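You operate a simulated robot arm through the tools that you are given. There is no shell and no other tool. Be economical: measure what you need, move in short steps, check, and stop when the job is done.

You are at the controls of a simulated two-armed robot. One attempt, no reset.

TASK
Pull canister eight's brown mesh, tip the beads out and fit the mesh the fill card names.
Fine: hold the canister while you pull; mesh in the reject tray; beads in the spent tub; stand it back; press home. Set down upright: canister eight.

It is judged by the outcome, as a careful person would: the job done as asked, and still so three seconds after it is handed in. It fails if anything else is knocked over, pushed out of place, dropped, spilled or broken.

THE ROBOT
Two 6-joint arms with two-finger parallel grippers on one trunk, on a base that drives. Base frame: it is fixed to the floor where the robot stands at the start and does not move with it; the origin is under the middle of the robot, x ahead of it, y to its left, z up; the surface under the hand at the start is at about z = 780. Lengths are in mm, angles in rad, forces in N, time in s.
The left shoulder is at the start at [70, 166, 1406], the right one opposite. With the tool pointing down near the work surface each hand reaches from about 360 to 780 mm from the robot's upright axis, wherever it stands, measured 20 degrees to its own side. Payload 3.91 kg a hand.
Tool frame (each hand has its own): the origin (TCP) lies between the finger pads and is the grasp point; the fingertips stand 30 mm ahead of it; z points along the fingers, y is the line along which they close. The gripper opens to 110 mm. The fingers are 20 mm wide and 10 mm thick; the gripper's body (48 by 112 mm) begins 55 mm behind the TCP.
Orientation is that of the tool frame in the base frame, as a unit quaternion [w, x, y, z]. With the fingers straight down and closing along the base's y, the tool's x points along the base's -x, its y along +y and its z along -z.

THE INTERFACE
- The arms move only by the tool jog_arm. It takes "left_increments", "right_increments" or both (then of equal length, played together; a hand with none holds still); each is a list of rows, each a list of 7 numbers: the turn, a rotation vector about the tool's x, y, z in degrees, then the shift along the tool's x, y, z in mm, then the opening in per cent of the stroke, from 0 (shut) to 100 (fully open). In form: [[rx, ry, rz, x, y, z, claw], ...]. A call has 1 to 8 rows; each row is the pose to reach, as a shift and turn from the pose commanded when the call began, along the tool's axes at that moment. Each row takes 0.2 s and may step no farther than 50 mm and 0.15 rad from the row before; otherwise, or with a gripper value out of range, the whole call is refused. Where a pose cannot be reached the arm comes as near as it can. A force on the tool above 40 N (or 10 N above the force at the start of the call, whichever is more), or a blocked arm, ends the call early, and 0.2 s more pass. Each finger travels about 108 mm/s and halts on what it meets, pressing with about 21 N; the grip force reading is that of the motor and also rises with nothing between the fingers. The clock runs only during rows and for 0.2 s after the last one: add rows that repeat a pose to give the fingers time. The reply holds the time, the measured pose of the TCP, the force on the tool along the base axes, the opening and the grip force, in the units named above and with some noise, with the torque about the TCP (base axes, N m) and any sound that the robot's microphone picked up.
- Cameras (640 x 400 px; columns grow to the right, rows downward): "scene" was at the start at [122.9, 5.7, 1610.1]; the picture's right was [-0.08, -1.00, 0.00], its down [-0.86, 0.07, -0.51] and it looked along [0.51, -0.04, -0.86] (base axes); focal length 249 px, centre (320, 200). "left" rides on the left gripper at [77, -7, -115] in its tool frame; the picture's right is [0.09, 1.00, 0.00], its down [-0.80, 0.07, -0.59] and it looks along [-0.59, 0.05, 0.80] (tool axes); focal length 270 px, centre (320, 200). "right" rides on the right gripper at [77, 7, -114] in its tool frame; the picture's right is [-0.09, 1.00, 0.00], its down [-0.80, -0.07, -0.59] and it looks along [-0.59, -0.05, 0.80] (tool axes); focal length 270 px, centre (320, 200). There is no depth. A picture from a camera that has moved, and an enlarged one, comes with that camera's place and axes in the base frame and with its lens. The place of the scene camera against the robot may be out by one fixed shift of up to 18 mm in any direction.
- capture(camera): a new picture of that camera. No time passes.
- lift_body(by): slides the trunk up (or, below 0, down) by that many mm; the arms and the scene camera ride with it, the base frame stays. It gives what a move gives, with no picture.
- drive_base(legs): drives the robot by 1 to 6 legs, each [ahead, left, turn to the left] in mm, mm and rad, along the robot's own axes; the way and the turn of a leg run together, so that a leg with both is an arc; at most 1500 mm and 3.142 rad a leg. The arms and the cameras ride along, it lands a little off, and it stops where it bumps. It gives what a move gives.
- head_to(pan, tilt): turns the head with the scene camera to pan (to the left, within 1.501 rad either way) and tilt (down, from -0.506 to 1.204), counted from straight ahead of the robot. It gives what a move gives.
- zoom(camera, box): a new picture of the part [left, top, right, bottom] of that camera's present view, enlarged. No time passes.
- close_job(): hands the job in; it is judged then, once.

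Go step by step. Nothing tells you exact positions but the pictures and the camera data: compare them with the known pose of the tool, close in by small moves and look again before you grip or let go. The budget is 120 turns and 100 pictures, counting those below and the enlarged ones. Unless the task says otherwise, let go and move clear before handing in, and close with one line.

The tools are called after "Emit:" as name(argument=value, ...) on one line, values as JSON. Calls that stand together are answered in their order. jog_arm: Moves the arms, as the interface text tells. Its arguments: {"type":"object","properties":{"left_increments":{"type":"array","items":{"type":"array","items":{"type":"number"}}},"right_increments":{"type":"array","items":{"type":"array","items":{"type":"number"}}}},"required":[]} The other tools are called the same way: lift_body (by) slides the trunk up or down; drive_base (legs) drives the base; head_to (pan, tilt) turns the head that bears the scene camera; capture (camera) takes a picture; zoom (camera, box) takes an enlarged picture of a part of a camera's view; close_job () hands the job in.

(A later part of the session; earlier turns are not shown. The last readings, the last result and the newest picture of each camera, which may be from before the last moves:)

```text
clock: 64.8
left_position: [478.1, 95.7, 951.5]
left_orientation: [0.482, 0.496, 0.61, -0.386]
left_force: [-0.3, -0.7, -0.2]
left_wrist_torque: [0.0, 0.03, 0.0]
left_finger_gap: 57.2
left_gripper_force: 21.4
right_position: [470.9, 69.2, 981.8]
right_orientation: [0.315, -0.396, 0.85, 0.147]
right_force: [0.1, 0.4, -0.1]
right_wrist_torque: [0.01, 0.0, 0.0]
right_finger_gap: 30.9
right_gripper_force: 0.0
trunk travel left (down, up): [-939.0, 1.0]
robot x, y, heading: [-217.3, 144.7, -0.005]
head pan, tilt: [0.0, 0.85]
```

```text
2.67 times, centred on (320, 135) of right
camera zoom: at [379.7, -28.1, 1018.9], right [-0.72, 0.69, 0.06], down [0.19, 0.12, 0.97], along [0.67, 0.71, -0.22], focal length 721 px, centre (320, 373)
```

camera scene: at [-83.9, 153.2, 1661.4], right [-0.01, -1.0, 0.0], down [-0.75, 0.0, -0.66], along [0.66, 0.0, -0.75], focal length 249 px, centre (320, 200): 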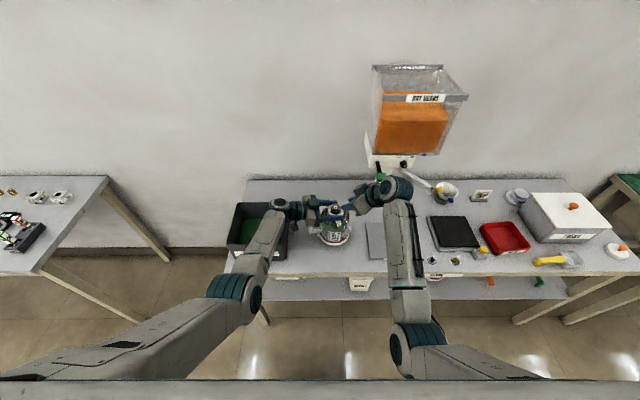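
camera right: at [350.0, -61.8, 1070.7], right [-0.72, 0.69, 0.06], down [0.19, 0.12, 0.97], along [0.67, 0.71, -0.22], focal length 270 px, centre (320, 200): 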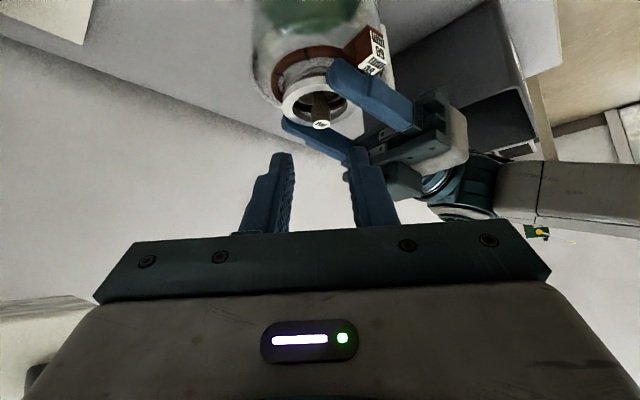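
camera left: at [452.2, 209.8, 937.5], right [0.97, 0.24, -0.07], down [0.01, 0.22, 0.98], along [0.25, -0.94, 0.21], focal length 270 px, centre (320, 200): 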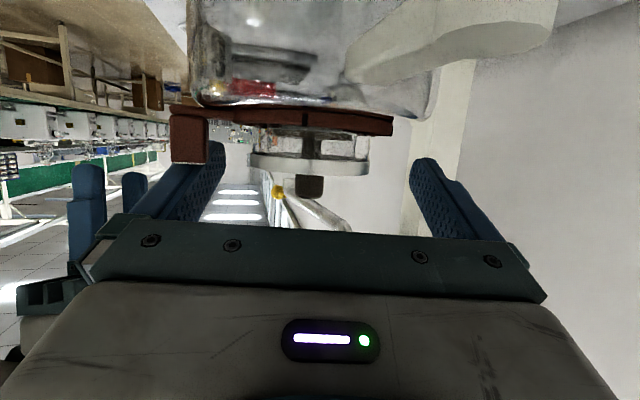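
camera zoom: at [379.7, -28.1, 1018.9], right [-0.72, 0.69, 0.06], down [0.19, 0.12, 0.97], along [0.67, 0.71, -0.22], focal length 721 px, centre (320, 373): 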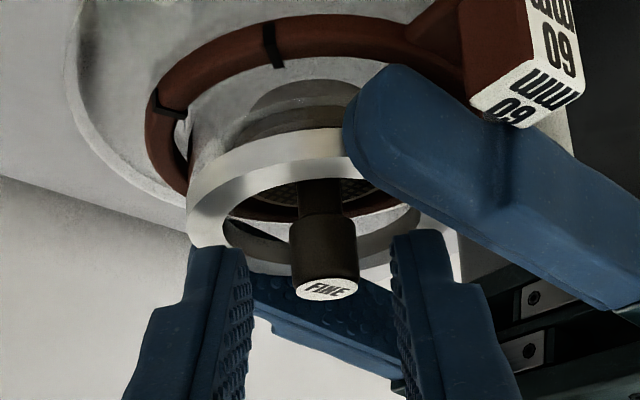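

The fingertips straddle the knob's cap. I'll advance 4 mm more and close.

Emit:
jog_arm(right_increments=[[0, 0, 0, 0, 0, 4, 28], [0, 0, 0, 0, 0, 4, 14], [0, 0, 0, 0, 0, 4, 4], [0, 0, 0, 0, 0, 4, 4], [0, 0, 0, 0, 0, 4, 4]])

Emit:
zoom(camera="right", box=[200, 60, 440, 210])

```text
clock: 66.0
left_position: [476.7, 96.7, 951.6]
left_orientation: [0.483, 0.495, 0.611, -0.386]
left_force: [6.2, -5.3, -1.6]
left_wrist_torque: [0.15, 0.08, 0.12]
left_finger_gap: 57.0
left_gripper_force: 21.2
right_position: [472.1, 71.9, 978.8]
right_orientation: [0.317, -0.396, 0.849, 0.148]
right_force: [-7.8, 5.6, 1.9]
right_wrist_torque: [0.09, 0.09, 0.13]
right_finger_gap: 12.3
right_gripper_force: 21.2
trunk travel left (down, up): [-939.0, 1.0]
robot x, y, heading: [-213.9, 143.7, 0.0]
head pan, tilt: [0.0, 0.85]
```

```text
2.67 times, centred on (320, 135) of right
camera zoom: at [380.9, -26.0, 1015.9], right [-0.72, 0.69, 0.06], down [0.2, 0.12, 0.97], along [0.67, 0.71, -0.22], focal length 721 px, centre (320, 373)
```

zoom: 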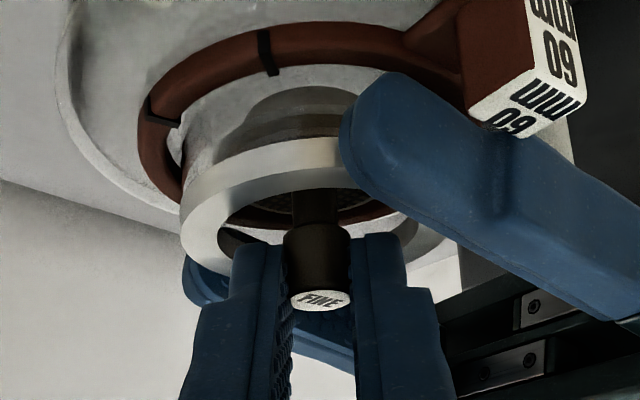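

Knob gripped (12.3 mm). Pulling straight up gently, left hand holding.

Emit:
jog_arm(right_increments=[[0, 0, 0, -2, 0, -2.3, 4], [0, 0, 0, -3.9, 0, -4.5, 4], [0, 0, 0, -6.5, 0, -7.5, 4], [0, 0, 0, -9.8, 0, -11.3, 4], [0, 0, 0, -13.1, 0, -15.1, 4]])

Emit:
zoom(camera="right", box=[200, 40, 440, 190])

```text
clock: 67.2
left_position: [478.7, 96.2, 952.3]
left_orientation: [0.482, 0.496, 0.61, -0.386]
left_force: [0.1, 0.1, 0.2]
left_wrist_torque: [0.16, 0.08, -0.01]
left_finger_gap: 57.3
left_gripper_force: 20.5
right_position: [472.5, 72.3, 1000.0]
right_orientation: [0.316, -0.396, 0.85, 0.146]
right_force: [0.1, 0.3, -0.5]
right_wrist_torque: [0.01, 0.01, -0.03]
right_finger_gap: 12.2
right_gripper_force: 20.6
trunk travel left (down, up): [-939.0, 1.0]
robot x, y, heading: [-218.3, 146.2, -0.01]
head pan, tilt: [0.0, 0.85]
```

```text
2.67 times, centred on (320, 115) of right
camera zoom: at [381.0, -25.9, 1037.0], right [-0.72, 0.69, 0.06], down [0.19, 0.12, 0.97], along [0.67, 0.71, -0.22], focal length 721 px, centre (320, 427)
```

zoom: 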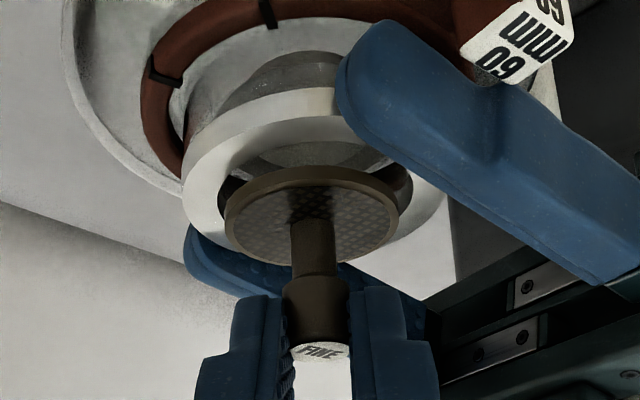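

The mesh popped free cleanly. Lifting it clear, then drawing it back towards the robot, away from the lever.

Emit:
jog_arm(right_increments=[[0, 0, 0, -9.8, 0, -11.3, 4], [0, 0, 0, -14.9, 7.7, -26.8, 4], [0, 0, 0, -6.9, 30.7, -46.9, 4], [0, 0, 0, 14.9, 55, -72.5, 4], [0, 0, 0, 45.7, 72.8, -99.4, 4]])

Emit:
capture(camera="scene")

```text
clock: 68.4
left_position: [476.7, 96.2, 952.8]
left_orientation: [0.483, 0.496, 0.61, -0.386]
left_force: [0.0, 0.4, -1.4]
left_wrist_torque: [0.07, 0.02, -0.02]
left_finger_gap: 57.4
left_gripper_force: 20.6
right_position: [352.8, 42.1, 1047.0]
right_orientation: [0.317, -0.397, 0.849, 0.148]
right_force: [-0.1, 0.2, 0.2]
right_wrist_torque: [0.01, 0.0, 0.01]
right_finger_gap: 12.4
right_gripper_force: 21.3
trunk travel left (down, up): [-939.0, 1.0]
robot x, y, heading: [-216.7, 143.1, -0.009]
head pan, tilt: [0.0, 0.85]
```

```text
37 pictures are left
camera scene: at [-84.9, 151.5, 1661.5], right [-0.01, -1.0, 0.0], down [-0.75, 0.0, -0.66], along [0.66, 0.0, -0.75], focal length 249 px, centre (320, 200)
```

scene: 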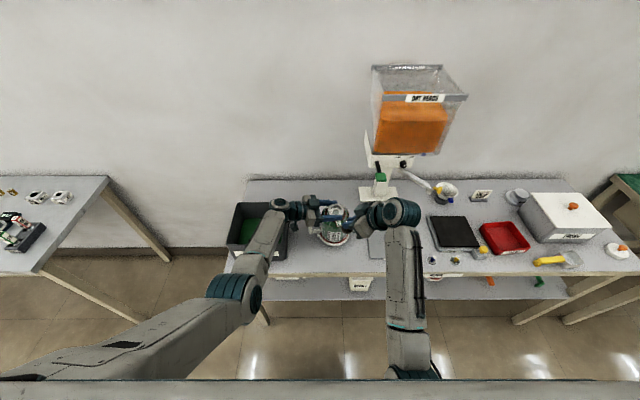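

Mesh is out and held clear. Now the left hand lifts the canister straight up, upright, to about z 1100.

Emit:
jog_arm(left_increments=[[0, 0, 0, -4.9, 0, -1.2, 40], [0, 0, 0, -14.6, 0, -3.5, 40], [0, 0, 0, -29.2, 0, -6.9, 40], [0, 0, 0, -53.6, 0, -12.7, 40], [0, 0, 0, -82.8, 0, -19.6, 40], [0, 0, 0, -116.9, 0, -27.7, 40], [0, 0, 0, -146.1, 0, -34.7, 40]])

Emit:
capture(camera="scene")

```text
clock: 70.0
left_position: [480.0, 94.8, 1101.3]
left_orientation: [0.482, 0.495, 0.611, -0.386]
left_force: [0.4, 0.6, -4.3]
left_wrist_torque: [0.04, 0.04, 0.01]
left_finger_gap: 57.5
left_gripper_force: 21.2
right_position: [353.9, 43.9, 1047.8]
right_orientation: [0.316, -0.397, 0.849, 0.148]
right_force: [-0.4, 0.0, -0.9]
right_wrist_torque: [0.04, 0.02, -0.04]
right_finger_gap: 12.2
right_gripper_force: 20.8
trunk travel left (down, up): [-939.0, 1.0]
robot x, y, heading: [-217.2, 142.8, -0.005]
head pan, tilt: [0.0, 0.85]
```

```text
36 pictures are left
camera scene: at [-82.5, 153.5, 1661.3], right [-0.01, -1.0, 0.0], down [-0.75, 0.0, -0.66], along [0.66, 0.0, -0.75], focal length 249 px, centre (320, 200)
```

scene: 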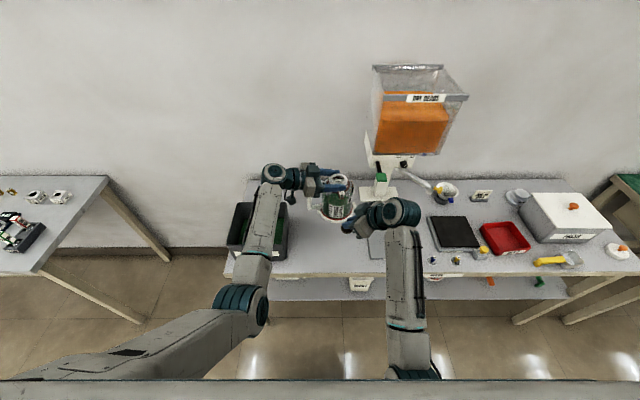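

The canister is light (about 4 N) and hangs upright. Moving it left over the tub while turning the hand to point forward, keeping it level.

Emit:
jog_arm(left_increments=[[-7.8, 0, -1.85, 7.3, 5.7, -34.8, 40], [-15.6, 0, -3.7, 14.6, 11.4, -69.6, 40], [-23.4, 0, -5.5, 21.9, 17.1, -104.4, 40], [-31.2, 0, -7.4, 29.2, 22.8, -139.2, 40], [-39, 0, -9.2, 36.5, 28.5, -174, 40], [-46.8, 0, -11.1, 43.8, 34.2, -208.8, 40], [-54.6, 0, -12.9, 51.1, 39.9, -243.6, 40], [-62.4, 0, -14.8, 58.4, 45.6, -278.4, 40]])

Emit:
capture(camera="scene")

```text
clock: 71.8
left_position: [464.8, 386.2, 1110.5]
left_orientation: [0.618, 0.094, 0.778, -0.071]
left_force: [-0.3, -0.3, -3.9]
left_wrist_torque: [-0.01, 0.05, 0.03]
left_finger_gap: 57.3
left_gripper_force: 21.2
right_position: [354.9, 45.3, 1045.8]
right_orientation: [0.317, -0.396, 0.849, 0.147]
right_force: [0.0, -0.5, 0.5]
right_wrist_torque: [-0.01, 0.0, -0.01]
right_finger_gap: 12.5
right_gripper_force: 21.4
trunk travel left (down, up): [-939.0, 1.0]
robot x, y, heading: [-222.5, 141.1, -0.006]
head pan, tilt: [0.0, 0.85]
```

```text
35 pictures are left
camera scene: at [-83.0, 154.9, 1661.4], right [-0.01, -1.0, 0.0], down [-0.75, 0.0, -0.66], along [0.66, 0.0, -0.75], focal length 249 px, centre (320, 200)
```

scene: 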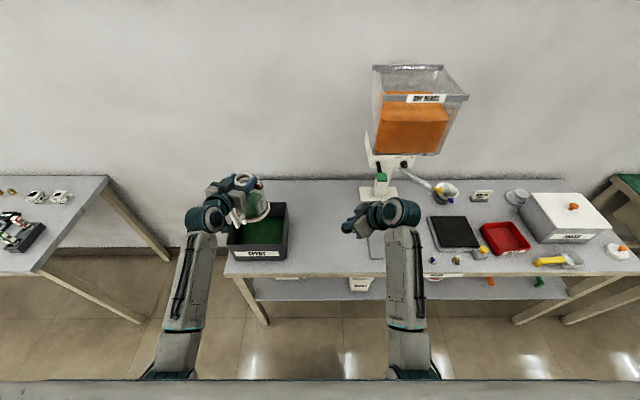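

The canister is over the tub, still upright. I'll turn the hand a little further outward, which leaves more roll range, then start rolling so the mouth tips toward the tub's right half.

Emit:
jog_arm(left_increments=[[-7.8, 0, -1.8, 0, 0, 0, 40], [-15.6, 0, -3.6, 0, 0, 0, 40], [-23.4, 0, -5.5, 0, 0, 0, 40]])

Emit:
jog_arm(left_increments=[[0, 0, 8, 0, 0, 0, 40], [0, 0, 16, 0, 0, 0, 40], [0, 0, 24, 0, 0, 0, 40], [0, 0, 32, 0, 0, 0, 40], [0, 0, 40, 0, 0, 0, 40], [0, 0, 48, 0, 0, 0, 40]])

Emit:
capture(camera="scene")

```text
clock: 72.6
left_position: [463.3, 382.8, 1110.8]
left_orientation: [0.621, -0.07, 0.779, 0.06]
left_force: [0.0, 0.2, -4.7]
left_wrist_torque: [-0.01, 0.02, 0.02]
left_finger_gap: 57.3
left_gripper_force: 21.1
right_position: [355.6, 44.7, 1047.5]
right_orientation: [0.316, -0.396, 0.849, 0.148]
right_force: [-0.2, -0.2, -0.7]
right_wrist_torque: [0.01, 0.0, -0.03]
right_finger_gap: 11.8
right_gripper_force: 21.6
trunk travel left (down, up): [-939.0, 1.0]
robot x, y, heading: [-216.0, 143.3, -0.008]
head pan, tilt: [0.0, 0.85]
```

```text
clock: 74.0
left_position: [461.8, 383.7, 1111.1]
left_orientation: [0.542, 0.256, 0.739, 0.306]
left_force: [0.5, -0.7, -4.3]
left_wrist_torque: [-0.2, 0.0, -0.02]
left_finger_gap: 57.1
left_gripper_force: 21.3
right_position: [354.5, 44.3, 1046.2]
right_orientation: [0.316, -0.396, 0.849, 0.147]
right_force: [0.2, -0.7, -0.5]
right_wrist_torque: [-0.01, 0.0, -0.01]
right_finger_gap: 12.5
right_gripper_force: 20.7
trunk travel left (down, up): [-939.0, 1.0]
robot x, y, heading: [-215.3, 144.3, -0.006]
head pan, tilt: [0.0, 0.85]
```

```text
34 pictures are left
camera scene: at [-82.4, 153.7, 1661.3], right [-0.01, -1.0, 0.0], down [-0.75, 0.0, -0.66], along [0.66, 0.0, -0.75], focal length 249 px, centre (320, 200)
```

scene: 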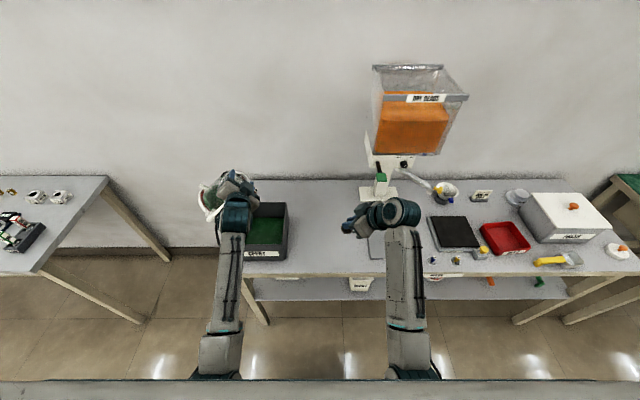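

Tipping on, and lowering once the canister's base has swung above the tub rim.

Emit:
jog_arm(left_increments=[[0, 0, 8, 0, 0, 0, 40], [0, 0, 16, 0, 0, 0, 40], [0, 0, 24, 0, 0, 0, 40], [0, 0, 32, 3.2, -3.7, 1.1, 40], [0, 0, 40, 16.1, -18.3, 5.6, 40], [0, 0, 48, 32.2, -36.5, 11.2, 40], [0, 0, 56, 48.3, -54.8, 16.7, 40], [0, 0, 64, 48.3, -54.8, 16.7, 40]])

Emit:
zoom(camera="scene", box=[160, 150, 320, 280])

```text
clock: 75.8
left_position: [462.4, 383.1, 1034.5]
left_orientation: [0.298, 0.609, 0.491, 0.547]
left_force: [-0.9, 0.8, -3.7]
left_wrist_torque: [-0.3, 0.1, -0.02]
left_finger_gap: 57.2
left_gripper_force: 20.9
right_position: [354.3, 44.7, 1046.6]
right_orientation: [0.316, -0.397, 0.849, 0.148]
right_force: [1.0, -0.4, 0.6]
right_wrist_torque: [0.01, 0.0, 0.0]
right_finger_gap: 12.5
right_gripper_force: 20.4
trunk travel left (down, up): [-939.0, 1.0]
robot x, y, heading: [-215.3, 142.9, -0.009]
head pan, tilt: [0.0, 0.85]
```

```text
3.08 times, centred on (240, 215) of scene
camera zoom: at [-82.4, 153.6, 1661.3], right [-0.01, -1.0, 0.0], down [-0.75, 0.0, -0.66], along [0.66, 0.0, -0.75], focal length 765 px, centre (566, 154)
```

zoom: 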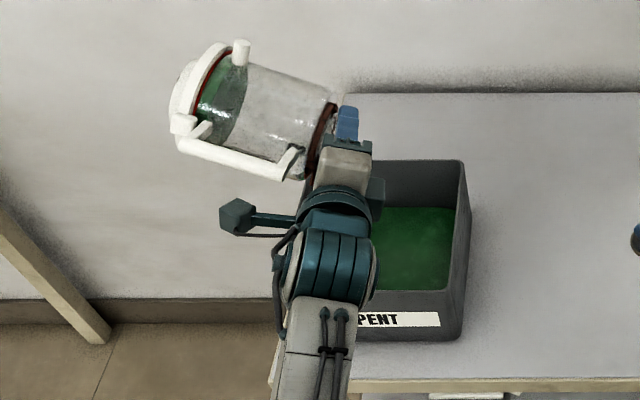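

Beads still sit at the bottom; continuing the roll.

Emit:
jog_arm(left_increments=[[0, 0, 8, 0, 0, 0, 40], [0, 0, 16, 0, 0, 0, 40], [0, 0, 24, 0, 0, 0, 40], [0, 0, 32, 0, 0, 0, 40], [0, 0, 40, 0, 0, 0, 40], [0, 0, 40, 0, 0, 0, 40], [0, 0, 40, 0, 0, 0, 40]])

Emit:
zoom(camera="scene", box=[160, 150, 320, 280])

```text
clock: 77.4
left_position: [462.5, 382.8, 1036.4]
left_orientation: [0.093, 0.74, 0.254, 0.616]
left_force: [0.2, -0.8, -2.7]
left_wrist_torque: [-0.14, 0.11, 0.01]
left_finger_gap: 57.3
left_gripper_force: 20.8
right_position: [354.4, 45.2, 1047.1]
right_orientation: [0.317, -0.396, 0.849, 0.147]
right_force: [0.0, 0.8, -0.1]
right_wrist_torque: [0.02, -0.01, 0.0]
right_finger_gap: 12.2
right_gripper_force: 20.3
trunk travel left (down, up): [-939.0, 1.0]
robot x, y, heading: [-218.7, 139.6, -0.006]
head pan, tilt: [0.0, 0.85]
```

```text
3.08 times, centred on (240, 215) of scene
camera zoom: at [-82.6, 153.7, 1661.3], right [-0.01, -1.0, 0.0], down [-0.75, 0.0, -0.66], along [0.66, 0.0, -0.75], focal length 765 px, centre (566, 154)
```

zoom: 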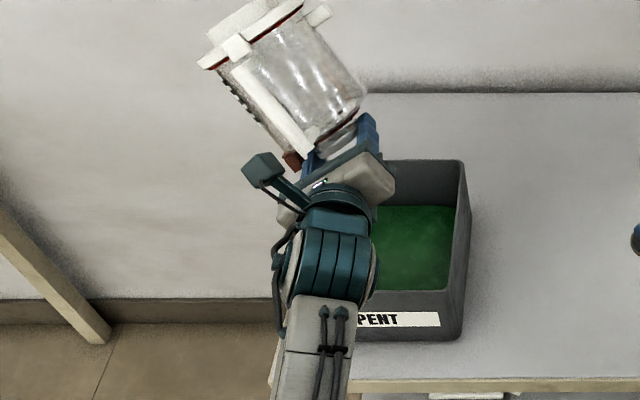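

The canister looks empty. I'll roll a little further and hold briefly to let any last beads drop.

Emit:
jog_arm(left_increments=[[0, 0, 7, 0, 0, 0, 40], [0, 0, 14, 0, 0, 0, 40], [0, 0, 14, 0, 0, 0, 40], [0, 0, 7, 0, 0, 0, 40], [0, 0, 14, 0, 0, 0, 40], [0, 0, 14, 0, 0, 0, 40], [0, 0, 14, 0, 0, 0, 40]])

Emit:
zoom(camera="scene", box=[160, 130, 320, 280])

```text
clock: 79.0
left_position: [460.9, 382.5, 1036.6]
left_orientation: [0.017, 0.765, 0.164, 0.622]
left_force: [-0.5, -0.2, -1.9]
left_wrist_torque: [-0.08, 0.11, 0.01]
left_finger_gap: 57.3
left_gripper_force: 20.7
right_position: [354.4, 44.4, 1046.6]
right_orientation: [0.316, -0.396, 0.85, 0.147]
right_force: [0.4, -0.3, -0.2]
right_wrist_torque: [-0.05, -0.02, -0.02]
right_finger_gap: 12.4
right_gripper_force: 20.7
trunk travel left (down, up): [-939.0, 1.0]
robot x, y, heading: [-216.5, 144.7, -0.007]
head pan, tilt: [0.0, 0.85]
```

```text
2.67 times, centred on (240, 205) of scene
camera zoom: at [-82.6, 153.6, 1661.3], right [-0.01, -1.0, 0.0], down [-0.75, 0.0, -0.66], along [0.66, 0.0, -0.75], focal length 663 px, centre (533, 187)
```

zoom: 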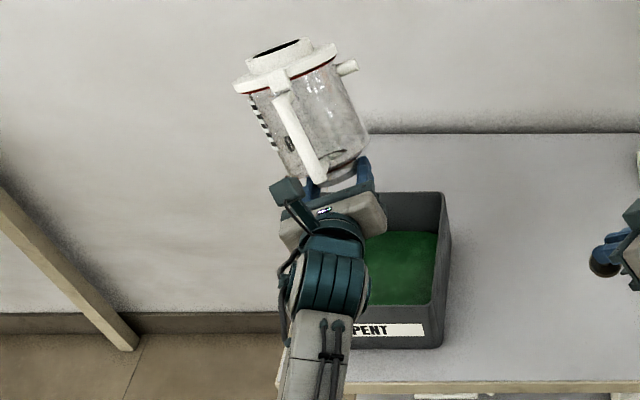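

Emit:
jog_arm(left_increments=[[0, 0, 0, 0, 0, 0, 40], [0, 0, -5, 0, 0, 0, 40], [0, 0, 0, 0, 0, 0, 40], [0, 0, -5, 0, 0, 0, 40], [0, 0, 0, 0, 0, 0, 40], [0, 0, 0, 0, 0, 0, 40], [0, 0, 0, 0, 0, 0, 40], [0, 0, 0, 0, 0, 0, 40]])

```text
clock: 80.8
left_position: [461.7, 382.1, 1035.1]
left_orientation: [0.018, 0.765, 0.163, 0.622]
left_force: [-0.5, -0.3, -2.3]
left_wrist_torque: [-0.08, 0.08, 0.01]
left_finger_gap: 57.2
left_gripper_force: 21.2
right_position: [353.1, 44.2, 1045.4]
right_orientation: [0.316, -0.396, 0.849, 0.148]
right_force: [0.5, 0.3, 0.5]
right_wrist_torque: [0.04, -0.01, 0.0]
right_finger_gap: 12.9
right_gripper_force: 21.1
trunk travel left (down, up): [-939.0, 1.0]
robot x, y, heading: [-214.1, 143.2, -0.003]
head pan, tilt: [0.0, 0.85]
```

Weight is steady at about 2 N, so it's empty. Rolling back upright while rising clear of the tub.

Emit:
jog_arm(left_increments=[[0, 0, -8, 9.5, 2.3, -2.2, 40], [0, 0, -16, 19, 4.6, -4.4, 40], [0, 0, -24, 28.5, 6.9, -6.6, 40], [0, 0, -32, 38, 9.2, -8.8, 40], [0, 0, -40, 47.5, 11.5, -11, 40], [0, 0, -48, 57, 13.8, -13.2, 40], [0, 0, -56, 66.5, 16.1, -15.4, 40], [0, 0, -64, 76, 18.4, -17.6, 40]])

Emit:
jog_arm(left_increments=[[0, 0, -8, 0, 0, 0, 40], [0, 0, -16, 0, 0, 0, 40], [0, 0, -24, 0, 0, 0, 40], [0, 0, -32, 0, 0, 0, 40], [0, 0, -40, 0, 0, 0, 40], [0, 0, -48, 0, 0, 0, 40], [0, 0, -56, 0, 0, 0, 40], [0, 0, -64, 0, 0, 0, 40]])

Emit:
jog_arm(left_increments=[[0, 0, -8, 0, 0, 0, 40], [0, 0, -16, 0, 0, 0, 40], [0, 0, -24, 0, 0, 0, 40], [0, 0, -32, 0, 0, 0, 40], [0, 0, -38, 0, 0, 0, 40]])

Emit:
capture(camera="scene")

```text
clock: 82.6
left_position: [464.2, 382.8, 1116.9]
left_orientation: [0.345, 0.562, 0.545, 0.517]
left_force: [-0.1, -0.1, -3.1]
left_wrist_torque: [-0.19, 0.05, -0.01]
left_finger_gap: 57.2
left_gripper_force: 20.3
right_position: [354.3, 44.3, 1045.6]
right_orientation: [0.315, -0.396, 0.85, 0.147]
right_force: [-0.6, 0.3, -1.2]
right_wrist_torque: [0.02, 0.04, -0.03]
right_finger_gap: 12.3
right_gripper_force: 21.3
trunk travel left (down, up): [-939.0, 1.0]
robot x, y, heading: [-218.0, 141.5, -0.006]
head pan, tilt: [0.0, 0.85]
```

```text
clock: 84.4
left_position: [462.2, 383.3, 1115.0]
left_orientation: [0.568, 0.187, 0.76, 0.256]
left_force: [-0.1, -1.1, -2.8]
left_wrist_torque: [-0.1, 0.01, -0.01]
left_finger_gap: 57.2
left_gripper_force: 21.1
right_position: [354.5, 44.1, 1045.8]
right_orientation: [0.316, -0.397, 0.849, 0.148]
right_force: [0.2, -0.1, 0.3]
right_wrist_torque: [0.0, 0.0, 0.04]
right_finger_gap: 12.5
right_gripper_force: 20.9
trunk travel left (down, up): [-939.0, 1.0]
robot x, y, heading: [-216.2, 145.1, -0.007]
head pan, tilt: [0.0, 0.85]
```

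```text
clock: 85.6
left_position: [462.6, 382.5, 1116.3]
left_orientation: [0.62, -0.07, 0.779, 0.058]
left_force: [0.2, -0.2, -2.8]
left_wrist_torque: [-0.01, 0.02, 0.04]
left_finger_gap: 57.2
left_gripper_force: 20.7
right_position: [353.6, 44.0, 1046.5]
right_orientation: [0.316, -0.396, 0.849, 0.148]
right_force: [0.4, 0.0, 0.9]
right_wrist_torque: [0.01, 0.0, -0.03]
right_finger_gap: 12.5
right_gripper_force: 21.0
trunk travel left (down, up): [-939.0, 1.0]
robot x, y, heading: [-214.8, 143.2, -0.007]
head pan, tilt: [0.0, 0.85]
```

```text
30 pictures are left
camera scene: at [-82.7, 153.5, 1661.3], right [-0.01, -1.0, 0.0], down [-0.75, 0.0, -0.66], along [0.66, 0.0, -0.75], focal length 249 px, centre (320, 200)
```

scene: 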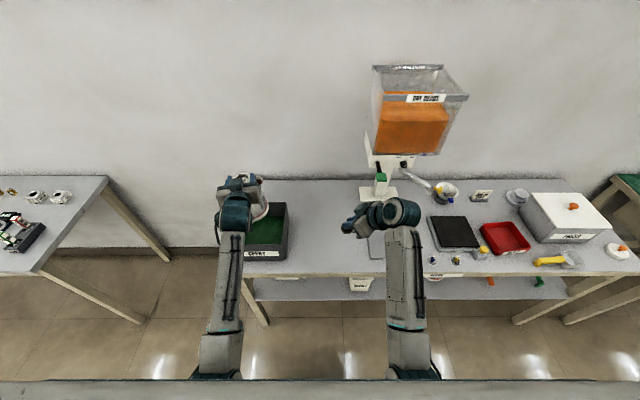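

Upright again. Retracing the path back over the canister's original spot.

Emit:
jog_arm(left_increments=[[7.8, 0, 1.8, 0, 0, 0, 40], [15.6, 0, 3.6, 0, 0, 0, 40], [23.4, 0, 5.4, 0, 0, 0, 40]])

Emit:
jog_arm(left_increments=[[7.8, 0, 1.82, -1.6, -34.5, 10.3, 40], [15.6, 0, 3.65, -3.2, -69, 20.6, 40], [23.4, 0, 5.5, -4.8, -103.5, 30.9, 40], [31.2, 0, 7.3, -6.4, -138, 41.2, 40], [39, 0, 9.1, -8, -172.5, 51.5, 40], [46.8, 0, 10.9, -9.6, -207, 61.8, 40], [54.6, 0, 12.8, -11.2, -241.5, 72.1, 40], [62.4, 0, 14.6, -12.8, -276, 82.4, 40]])

Emit:
capture(camera="scene")

```text
clock: 86.4
left_position: [463.7, 383.5, 1116.1]
left_orientation: [0.617, 0.096, 0.778, -0.072]
left_force: [0.0, 0.1, -2.3]
left_wrist_torque: [0.01, 0.05, 0.04]
left_finger_gap: 57.1
left_gripper_force: 21.1
right_position: [355.1, 44.9, 1047.4]
right_orientation: [0.314, -0.397, 0.85, 0.147]
right_force: [0.6, -0.1, 0.4]
right_wrist_torque: [0.01, -0.03, 0.0]
right_finger_gap: 12.4
right_gripper_force: 20.9
trunk travel left (down, up): [-939.0, 1.0]
robot x, y, heading: [-214.3, 142.9, -0.003]
head pan, tilt: [0.0, 0.85]
```

```text
clock: 88.2
left_position: [479.7, 90.0, 1107.5]
left_orientation: [0.482, 0.494, 0.61, -0.388]
left_force: [-0.6, -0.1, -3.1]
left_wrist_torque: [0.03, 0.02, 0.01]
left_finger_gap: 57.0
left_gripper_force: 20.9
right_position: [355.5, 42.6, 1045.7]
right_orientation: [0.316, -0.397, 0.849, 0.148]
right_force: [0.8, -0.3, -0.1]
right_wrist_torque: [0.02, 0.02, -0.04]
right_finger_gap: 12.6
right_gripper_force: 21.1
trunk travel left (down, up): [-939.0, 1.0]
robot x, y, heading: [-218.8, 139.4, -0.005]
head pan, tilt: [0.0, 0.85]
```

```text
29 pictures are left
camera scene: at [-81.1, 151.3, 1661.2], right [-0.01, -1.0, 0.0], down [-0.75, 0.0, -0.66], along [0.66, 0.0, -0.75], focal length 249 px, centre (320, 200)
```

scene: 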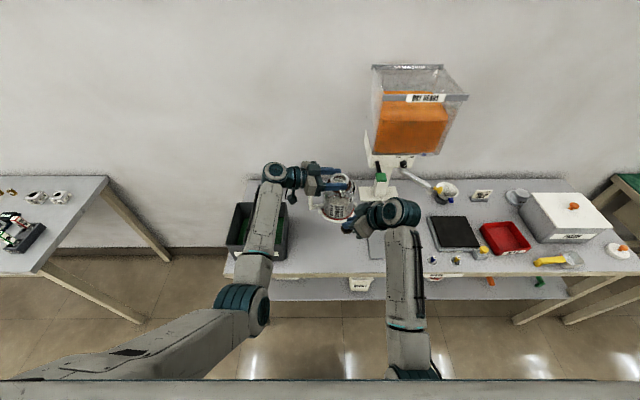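

Lowering the canister back to its place, slowing toward the bench.

Emit:
jog_arm(left_increments=[[0, 0, 0, 29.5, -0.3, 5.7, 40], [0, 0, 0, 62, -0.7, 11.9, 40], [0, 0, 0, 94.4, -1, 18.2, 40], [0, 0, 0, 121, -1.3, 23.3, 40], [0, 0, 0, 137.2, -1.5, 26.4, 40], [0, 0, 0, 145, -1.6, 28, 40], [0, 0, 0, 147.5, -1.6, 28.4, 40]])

Emit:
jog_arm(left_increments=[[0, 0, 0, 2, 0, 0.5, 40], [0, 0, 0, 3.5, 0, 0.8, 40], [0, 0, 0, 5, 0, 1.2, 40], [0, 0, 0, 6, 0, 1.4, 40]])

Emit:
zoom(camera="scene", box=[280, 160, 408, 260])

```text
clock: 89.8
left_position: [475.4, 100.4, 958.6]
left_orientation: [0.483, 0.493, 0.61, -0.388]
left_force: [-0.9, -0.5, -2.9]
left_wrist_torque: [0.04, -0.01, 0.03]
left_finger_gap: 57.0
left_gripper_force: 20.9
right_position: [353.5, 45.1, 1046.0]
right_orientation: [0.316, -0.396, 0.849, 0.147]
right_force: [-0.2, -0.6, -0.6]
right_wrist_torque: [-0.02, 0.02, 0.0]
right_finger_gap: 12.3
right_gripper_force: 20.6
trunk travel left (down, up): [-939.0, 1.0]
robot x, y, heading: [-217.6, 145.1, -0.002]
head pan, tilt: [0.0, 0.85]
```

```text
clock: 90.8
left_position: [476.0, 100.5, 954.7]
left_orientation: [0.485, 0.494, 0.609, -0.388]
left_force: [0.7, 0.4, 7.2]
left_wrist_torque: [0.44, 0.05, 0.02]
left_finger_gap: 57.4
left_gripper_force: 20.4
right_position: [354.0, 44.4, 1048.4]
right_orientation: [0.316, -0.396, 0.849, 0.147]
right_force: [0.0, 0.3, 1.0]
right_wrist_torque: [0.01, 0.01, -0.02]
right_finger_gap: 12.5
right_gripper_force: 20.7
trunk travel left (down, up): [-939.0, 1.0]
robot x, y, heading: [-217.9, 143.7, -0.001]
head pan, tilt: [0.0, 0.85]
```

```text
4.00 times, centred on (344, 210) of scene
camera zoom: at [-84.8, 153.7, 1661.7], right [-0.01, -1.0, 0.0], down [-0.75, 0.0, -0.66], along [0.66, 0.0, -0.75], focal length 994 px, centre (224, 160)
```

zoom: 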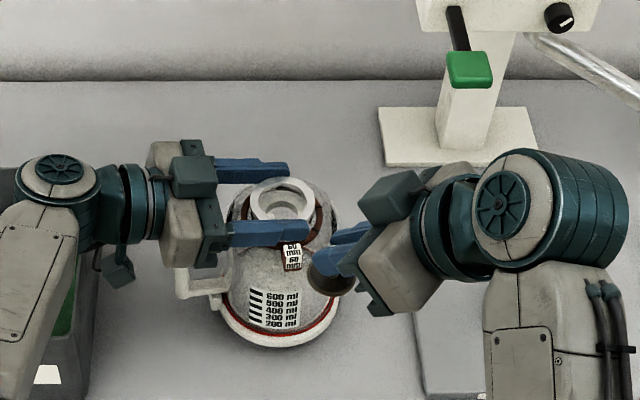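

The canister stands empty on the bench. Releasing gently, then rising straight clear of the lip and tag.

Emit:
jog_arm(left_increments=[[0, 0, 0, -2, 0, -0.5, 45], [0, 0, 0, -2, 0, -0.5, 58], [0, 0, 0, -2, 0, -0.5, 58], [0, 0, 0, -6, 0, -1.4, 58], [0, 0, 0, -20, 0, -4.7, 58], [0, 0, 0, -40, 0, -9.5, 60], [0, 0, 0, -65, 0, -15.4, 60]])

Emit:
zoom(camera="scene", box=[280, 160, 408, 260])

```text
clock: 92.4
left_position: [474.6, 99.9, 1017.6]
left_orientation: [0.483, 0.494, 0.61, -0.389]
left_force: [0.1, 0.2, -0.5]
left_wrist_torque: [-0.04, -0.04, -0.01]
left_finger_gap: 66.1
left_gripper_force: 0.1
right_position: [355.1, 43.7, 1045.1]
right_orientation: [0.316, -0.396, 0.849, 0.147]
right_force: [-0.4, -0.3, -0.5]
right_wrist_torque: [-0.01, -0.03, 0.01]
right_finger_gap: 12.2
right_gripper_force: 21.0
trunk travel left (down, up): [-939.0, 1.0]
robot x, y, heading: [-213.4, 141.7, -0.004]
head pan, tilt: [0.0, 0.85]
```

```text
4.00 times, centred on (344, 210) of scene
camera zoom: at [-83.5, 153.2, 1661.4], right [-0.01, -1.0, 0.0], down [-0.75, 0.0, -0.66], along [0.66, 0.0, -0.75], focal length 994 px, centre (224, 160)
```

zoom: 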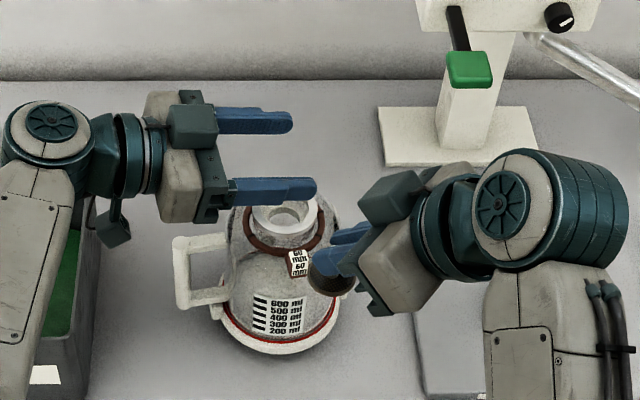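

Canister stands upright and clear. Next I fold the left hand outward again so the robot can carry the brown mesh to the reject tray without the left arm sweeping anything.

Emit:
jog_arm(left_increments=[[-7.8, 0, -1.85, 0.7, -1.2, -37.9, 60], [-15.6, 0, -3.7, 1.4, -2.4, -75.8, 60], [-23.4, 0, -5.5, 2.1, -3.6, -113.7, 60], [-31.2, 0, -7.4, 2.8, -4.8, -151.6, 60], [-39, 0, -9.2, 3.5, -6, -189.5, 60], [-46.8, 0, -11.1, 4.2, -7.2, -227.4, 60], [-54.6, 0, -12.9, 4.9, -8.4, -265.3, 60], [-62.4, 0, -14.8, 5.6, -9.6, -303.2, 60]])

Emit:
drive_base(legs=[[-200, 0, 0]])

```text
clock: 94.2
left_position: [403.0, 390.2, 1086.1]
left_orientation: [0.618, 0.094, 0.777, -0.072]
left_force: [0.3, 0.4, -0.6]
left_wrist_torque: [0.02, -0.01, 0.0]
left_finger_gap: 66.1
left_gripper_force: 0.0
right_position: [353.3, 45.9, 1045.9]
right_orientation: [0.316, -0.396, 0.85, 0.147]
right_force: [-0.8, -0.3, -1.0]
right_wrist_torque: [-0.03, -0.02, 0.01]
right_finger_gap: 12.3
right_gripper_force: 21.5
trunk travel left (down, up): [-939.0, 1.0]
robot x, y, heading: [-217.1, 143.8, -0.007]
head pan, tilt: [0.0, 0.85]
```

```text
clock: 95.8
left_position: [210.2, 389.5, 1083.1]
left_orientation: [0.616, 0.094, 0.779, -0.072]
left_force: [1.3, 1.1, -0.2]
left_wrist_torque: [0.0, -0.01, -0.03]
left_finger_gap: 66.5
left_gripper_force: 0.1
right_position: [159.3, 44.8, 1044.4]
right_orientation: [0.315, -0.396, 0.85, 0.148]
right_force: [-0.2, -0.1, -0.8]
right_wrist_torque: [0.0, 0.02, 0.01]
right_finger_gap: 12.6
right_gripper_force: 21.1
trunk travel left (down, up): [-939.0, 1.0]
robot x, y, heading: [-412.8, 143.2, 0.0]
head pan, tilt: [0.0, 0.85]
```

Emit:
jog_arm(left_increments=[[0, 0, 0, -3.1, 17, -8.5, 60], [0, 0, 0, -6.2, 34, -17, 60], [0, 0, 0, -9.2, 51, -25.4, 60], [0, 0, 0, -12.3, 68, -33.9, 60], [0, 0, 0, -15.4, 85, -42.3, 60], [0, 0, 0, -18.5, 102.4, -50.8, 60]], right_increments=[[0, 0, 0, 21.6, -28.2, -18.7, 4], [0, 0, 0, 43.2, -56.4, -37.4, 4], [0, 0, 0, 64.8, -84.5, -56.2, 4], [0, 0, 0, 86.4, -112.7, -74.9, 4], [0, 0, 0, 108, -140.8, -93.6, 4], [0, 0, 0, 129.6, -169, -112.3, 4]])

Emit:
drive_base(legs=[[0, -420, 0]])

Emit:
capture(camera="scene")

```text
clock: 97.2
left_position: [187.0, 500.5, 1115.8]
left_orientation: [0.618, 0.094, 0.777, -0.073]
left_force: [-0.4, -0.2, 0.0]
left_wrist_torque: [-0.01, -0.02, 0.03]
left_finger_gap: 65.9
left_gripper_force: 0.1
right_position: [173.8, -196.9, 1049.6]
right_orientation: [0.316, -0.397, 0.849, 0.148]
right_force: [0.1, -0.2, 0.0]
right_wrist_torque: [0.0, 0.01, 0.0]
right_finger_gap: 12.1
right_gripper_force: 20.9
trunk travel left (down, up): [-939.0, 1.0]
robot x, y, heading: [-416.2, 144.9, -0.007]
head pan, tilt: [0.0, 0.85]
```

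```text
clock: 99.8
left_position: [187.4, 73.4, 1113.8]
left_orientation: [0.618, 0.095, 0.777, -0.074]
left_force: [-0.4, 0.3, 0.1]
left_wrist_torque: [0.01, 0.01, -0.01]
left_finger_gap: 66.2
left_gripper_force: 0.1
right_position: [169.2, -624.8, 1049.0]
right_orientation: [0.317, -0.394, 0.85, 0.145]
right_force: [0.0, -0.2, -0.6]
right_wrist_torque: [0.01, -0.01, 0.0]
right_finger_gap: 12.5
right_gripper_force: 20.9
trunk travel left (down, up): [-939.0, 1.0]
robot x, y, heading: [-415.6, -282.1, -0.01]
head pan, tilt: [0.0, 0.85]
```

```text
26 pictures are left
camera scene: at [-283.8, -270.4, 1661.4], right [-0.01, -1.0, 0.0], down [-0.75, 0.01, -0.66], along [0.66, -0.01, -0.75], focal length 249 px, centre (320, 200)
```

scene: 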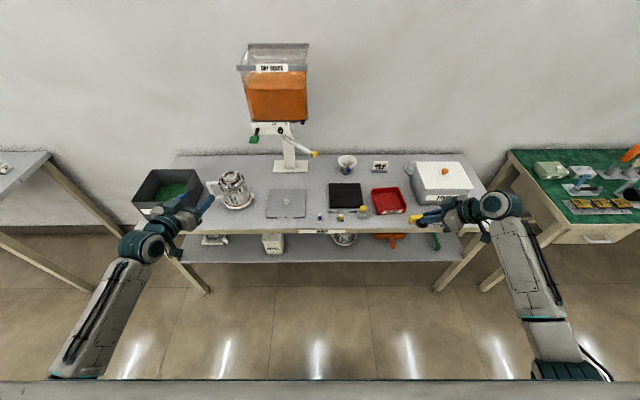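

Everything is in place. I'll zoom to get the tray and box geometry before moving in.

Emit:
zoom(camera="scene", box=[350, 140, 510, 240])

```text
4.00 times, centred on (430, 190) of scene
camera zoom: at [-283.8, -270.4, 1661.4], right [-0.01, -1.0, 0.0], down [-0.75, 0.01, -0.66], along [0.66, -0.01, -0.75], focal length 994 px, centre (-120, 240)
```

zoom: 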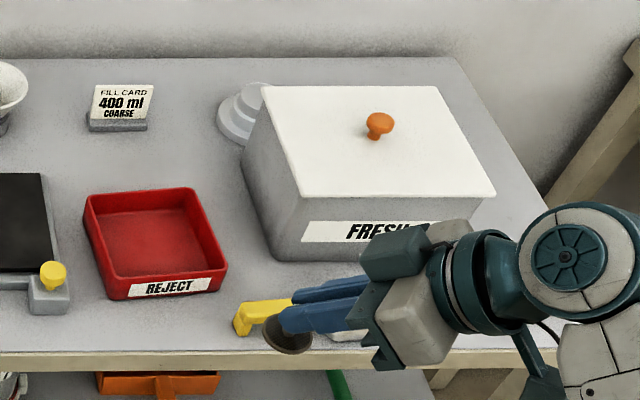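

Tray centre is about (458, -603); the box starts at y -727. Driving forward and then jogging in.

Emit:
drive_base(legs=[[220, 0, 0]])

Emit:
capture(camera="right")

```text
clock: 101.5
left_position: [411.6, 65.0, 1117.2]
left_orientation: [0.618, 0.099, 0.776, -0.077]
left_force: [0.2, -0.3, 0.7]
left_wrist_torque: [-0.05, 0.0, -0.01]
left_finger_gap: 65.9
left_gripper_force: 0.1
right_position: [389.4, -631.9, 1049.8]
right_orientation: [0.319, -0.392, 0.851, 0.145]
right_force: [0.1, -0.1, -0.4]
right_wrist_torque: [0.0, -0.01, -0.02]
right_finger_gap: 12.2
right_gripper_force: 20.8
trunk travel left (down, up): [-939.0, 1.0]
robot x, y, heading: [-191.4, -285.5, -0.011]
head pan, tilt: [0.0, 0.85]
```

```text
24 pictures are left
camera right: at [297.4, -728.6, 1087.7], right [-0.71, 0.7, 0.06], down [0.19, 0.12, 0.97], along [0.67, 0.71, -0.22], focal length 270 px, centre (320, 200)
```

right: 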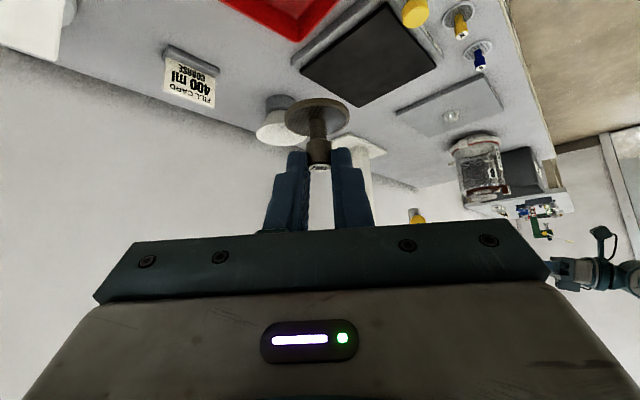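

Refined tray centre is (448, -610). Moving over it and lowering the mesh.

Emit:
jog_arm(right_increments=[[0, 0, 0, -16, -15, 13.8, 4], [0, 0, 0, -11.9, -30, 50.1, 4], [0, 0, 0, 17.5, -30, 84, 4], [0, 0, 0, 47, -30, 117.9, 4], [0, 0, 0, 73.2, -30, 148, 4], [0, 0, 0, 89.6, -30, 166.8, 4]])

Emit:
capture(camera="right")

Emit:
zoom(camera="scene", box=[340, 180, 500, 280])

```text
clock: 102.9
left_position: [413.9, 65.2, 1114.0]
left_orientation: [0.616, 0.098, 0.778, -0.075]
left_force: [0.7, -0.4, -0.7]
left_wrist_torque: [-0.01, -0.04, 0.03]
left_finger_gap: 66.3
left_gripper_force: 0.1
right_position: [442.7, -621.1, 863.3]
right_orientation: [0.318, -0.392, 0.851, 0.146]
right_force: [-0.7, 1.2, 0.0]
right_wrist_torque: [0.0, -0.01, 0.0]
right_finger_gap: 12.2
right_gripper_force: 20.9
trunk travel left (down, up): [-939.0, 1.0]
robot x, y, heading: [-194.1, -288.3, -0.014]
head pan, tilt: [0.0, 0.85]
```

```text
23 pictures are left
camera right: at [350.2, -717.1, 899.7], right [-0.71, 0.7, 0.06], down [0.19, 0.12, 0.97], along [0.67, 0.71, -0.22], focal length 270 px, centre (320, 200)
```

right: 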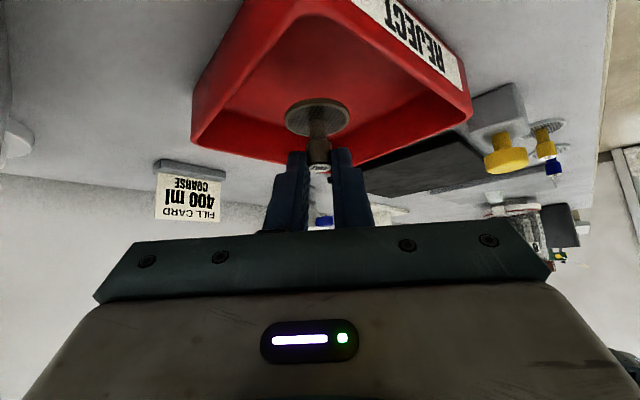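

```text
4.00 times, centred on (420, 230) of scene
camera zoom: at [-58.2, -276.5, 1661.3], right [-0.02, -1.0, 0.0], down [-0.75, 0.01, -0.66], along [0.66, -0.01, -0.75], focal length 994 px, centre (-80, 80)
```

zoom: 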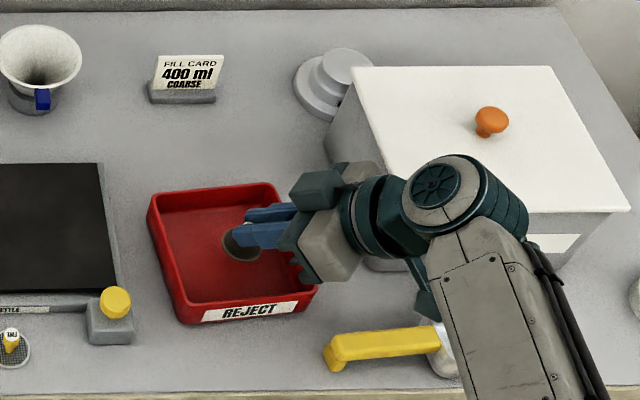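

The mesh is well inside the tray. Lowering until it touches the floor.

Emit:
jog_arm(right_increments=[[0, 0, 0, 4.6, 0, 5.3, 4], [0, 0, 0, 7.9, 0, 9, 4], [0, 0, 0, 10.5, 0, 12, 4], [0, 0, 0, 12.4, 0, 14.3, 4], [0, 0, 0, 13.8, 0, 15.8, 4]])

Emit:
zoom(camera="right", box=[180, 40, 500, 240])

```text
clock: 104.1
left_position: [413.3, 63.7, 1115.2]
left_orientation: [0.617, 0.098, 0.777, -0.076]
left_force: [-0.5, 0.4, -0.1]
left_wrist_torque: [-0.03, 0.01, -0.02]
left_finger_gap: 66.0
left_gripper_force: 0.0
right_position: [442.5, -618.8, 842.8]
right_orientation: [0.317, -0.391, 0.852, 0.146]
right_force: [-0.5, -0.2, -0.8]
right_wrist_torque: [-0.01, -0.01, 0.01]
right_finger_gap: 12.7
right_gripper_force: 21.0
trunk travel left (down, up): [-939.0, 1.0]
robot x, y, heading: [-192.9, -284.0, -0.015]
head pan, tilt: [0.0, 0.85]
```

```text
2.00 times, centred on (340, 140) of right
camera zoom: at [349.9, -716.4, 879.9], right [-0.71, 0.7, 0.06], down [0.2, 0.12, 0.97], along [0.67, 0.71, -0.22], focal length 541 px, centre (280, 320)
```

zoom: 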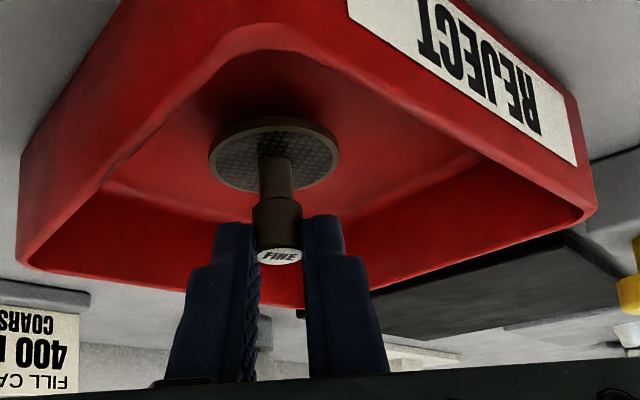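

Emit:
jog_arm(right_increments=[[0, 0, 0, 2, 0, 2.3, 4], [0, 0, 0, 3.3, 0, 3.8, 4], [0, 0, 0, 4.6, 0, 5.3, 4], [0, 0, 0, 5.9, 0, 6.8, 4]])

```text
clock: 105.1
left_position: [413.1, 65.2, 1114.5]
left_orientation: [0.617, 0.098, 0.777, -0.075]
left_force: [0.2, 0.0, 0.2]
left_wrist_torque: [-0.01, 0.06, 0.05]
left_finger_gap: 65.9
left_gripper_force: 0.1
right_position: [442.6, -620.1, 834.5]
right_orientation: [0.318, -0.391, 0.851, 0.145]
right_force: [-0.3, 0.2, -0.8]
right_wrist_torque: [0.0, 0.0, -0.02]
right_finger_gap: 12.4
right_gripper_force: 21.0
trunk travel left (down, up): [-939.0, 1.0]
robot x, y, heading: [-194.4, -286.6, -0.017]
head pan, tilt: [0.0, 0.85]
```

Emit:
jog_arm(right_increments=[[0, 0, 0, 1.6, 0, 1.9, 4], [0, 0, 0, 3.3, 0, 3.8, 4], [0, 0, 0, 4.9, 0, 5.6, 4], [0, 0, 0, 6.5, 0, 7.5, 4]])

Emit:
zoom(camera="right", box=[180, 40, 500, 240])

```text
clock: 106.1
left_position: [412.7, 65.1, 1115.5]
left_orientation: [0.617, 0.098, 0.777, -0.076]
left_force: [-0.5, -0.8, -1.2]
left_wrist_torque: [-0.02, 0.0, -0.03]
left_finger_gap: 65.9
left_gripper_force: 0.0
right_position: [443.2, -620.6, 827.1]
right_orientation: [0.318, -0.392, 0.851, 0.144]
right_force: [5.1, -4.5, 17.7]
right_wrist_torque: [0.14, -0.27, -0.1]
right_finger_gap: 12.5
right_gripper_force: 21.1
trunk travel left (down, up): [-939.0, 1.0]
robot x, y, heading: [-190.7, -287.0, -0.014]
head pan, tilt: [0.0, 0.85]
```

```text
2.00 times, centred on (340, 140) of right
camera zoom: at [349.6, -716.2, 863.9], right [-0.71, 0.7, 0.05], down [0.19, 0.12, 0.97], along [0.67, 0.7, -0.22], focal length 541 px, centre (280, 320)
```

zoom: 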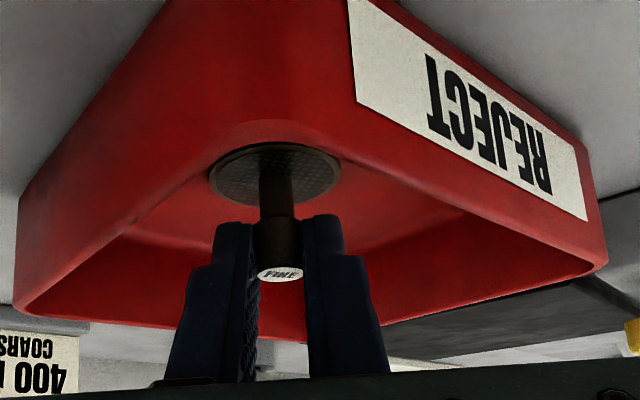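

Touching down. Releasing the brown mesh and backing straight off.

Emit:
jog_arm(right_increments=[[0, 0, 0, -1, 0, -1.2, 4], [0, 0, 0, -1, 0, -1.2, 15], [0, 0, 0, -1, 0, -1.2, 28], [0, 0, 0, -1, 0, -1.2, 28], [0, 0, 0, -14, 0, -16, 28], [0, 0, 0, -40, 0, -45, 28], [0, 0, 0, -70, 0, -79, 28], [0, 0, 0, -100, 0, -114, 28]])

Emit:
zoom(camera="scene", box=[300, 180, 460, 280])

```text
clock: 107.9
left_position: [414.1, 65.5, 1114.2]
left_orientation: [0.617, 0.098, 0.777, -0.076]
left_force: [0.2, -0.1, -0.5]
left_wrist_torque: [0.0, 0.0, 0.01]
left_finger_gap: 65.9
left_gripper_force: 0.0
right_position: [441.0, -619.7, 976.0]
right_orientation: [0.317, -0.392, 0.851, 0.146]
right_force: [1.1, 0.1, -0.5]
right_wrist_torque: [0.02, 0.03, 0.03]
right_finger_gap: 30.9
right_gripper_force: 0.1
trunk travel left (down, up): [-939.0, 1.0]
robot x, y, heading: [-196.9, -285.2, -0.015]
head pan, tilt: [0.0, 0.85]
```

```text
4.00 times, centred on (380, 230) of scene
camera zoom: at [-59.7, -276.3, 1661.4], right [-0.02, -1.0, 0.0], down [-0.75, 0.01, -0.66], along [0.66, -0.01, -0.75], focal length 994 px, centre (80, 80)
```

zoom: 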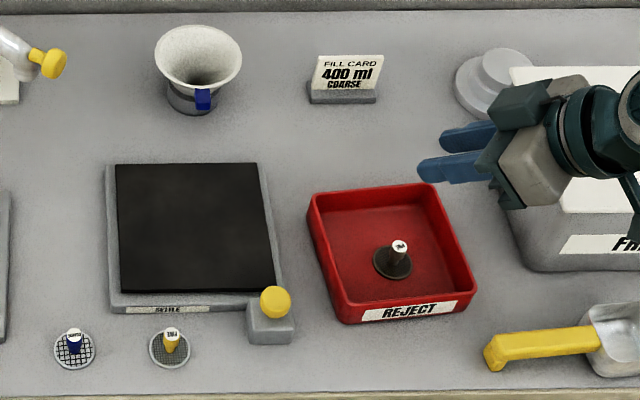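

The brown mesh stands in the reject tray. The COARSE mesh is at about (361, -287); I'll drive back, left and slightly forward so the right hand hovers above it.

Emit:
drive_base(legs=[[-150, 0, 0], [0, 320, 0.014], [45, 0, 0]])

Emit:
capture(camera="right")

```text
clock: 111.5
left_position: [301.7, 388.5, 1120.4]
left_orientation: [0.62, 0.095, 0.775, -0.072]
left_force: [-1.0, -0.1, 0.1]
left_wrist_torque: [0.01, 0.01, 0.04]
left_finger_gap: 66.0
left_gripper_force: 0.2
right_position: [337.5, -293.7, 980.5]
right_orientation: [0.32, -0.396, 0.848, 0.146]
right_force: [-0.5, 0.4, 0.7]
right_wrist_torque: [0.0, -0.03, -0.05]
right_finger_gap: 30.7
right_gripper_force: 0.0
trunk travel left (down, up): [-939.0, 1.0]
robot x, y, heading: [-295.1, 34.8, -0.003]
head pan, tilt: [0.0, 0.85]
```

```text
18 pictures are left
camera right: at [245.9, -392.0, 1017.6], right [-0.72, 0.69, 0.05], down [0.19, 0.12, 0.97], along [0.67, 0.71, -0.22], focal length 270 px, centre (320, 200)
```

right: 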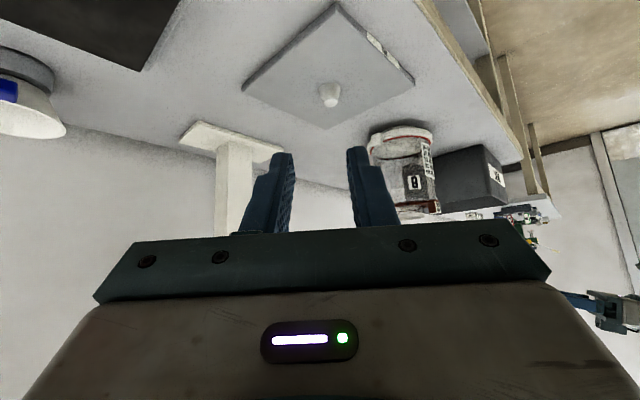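

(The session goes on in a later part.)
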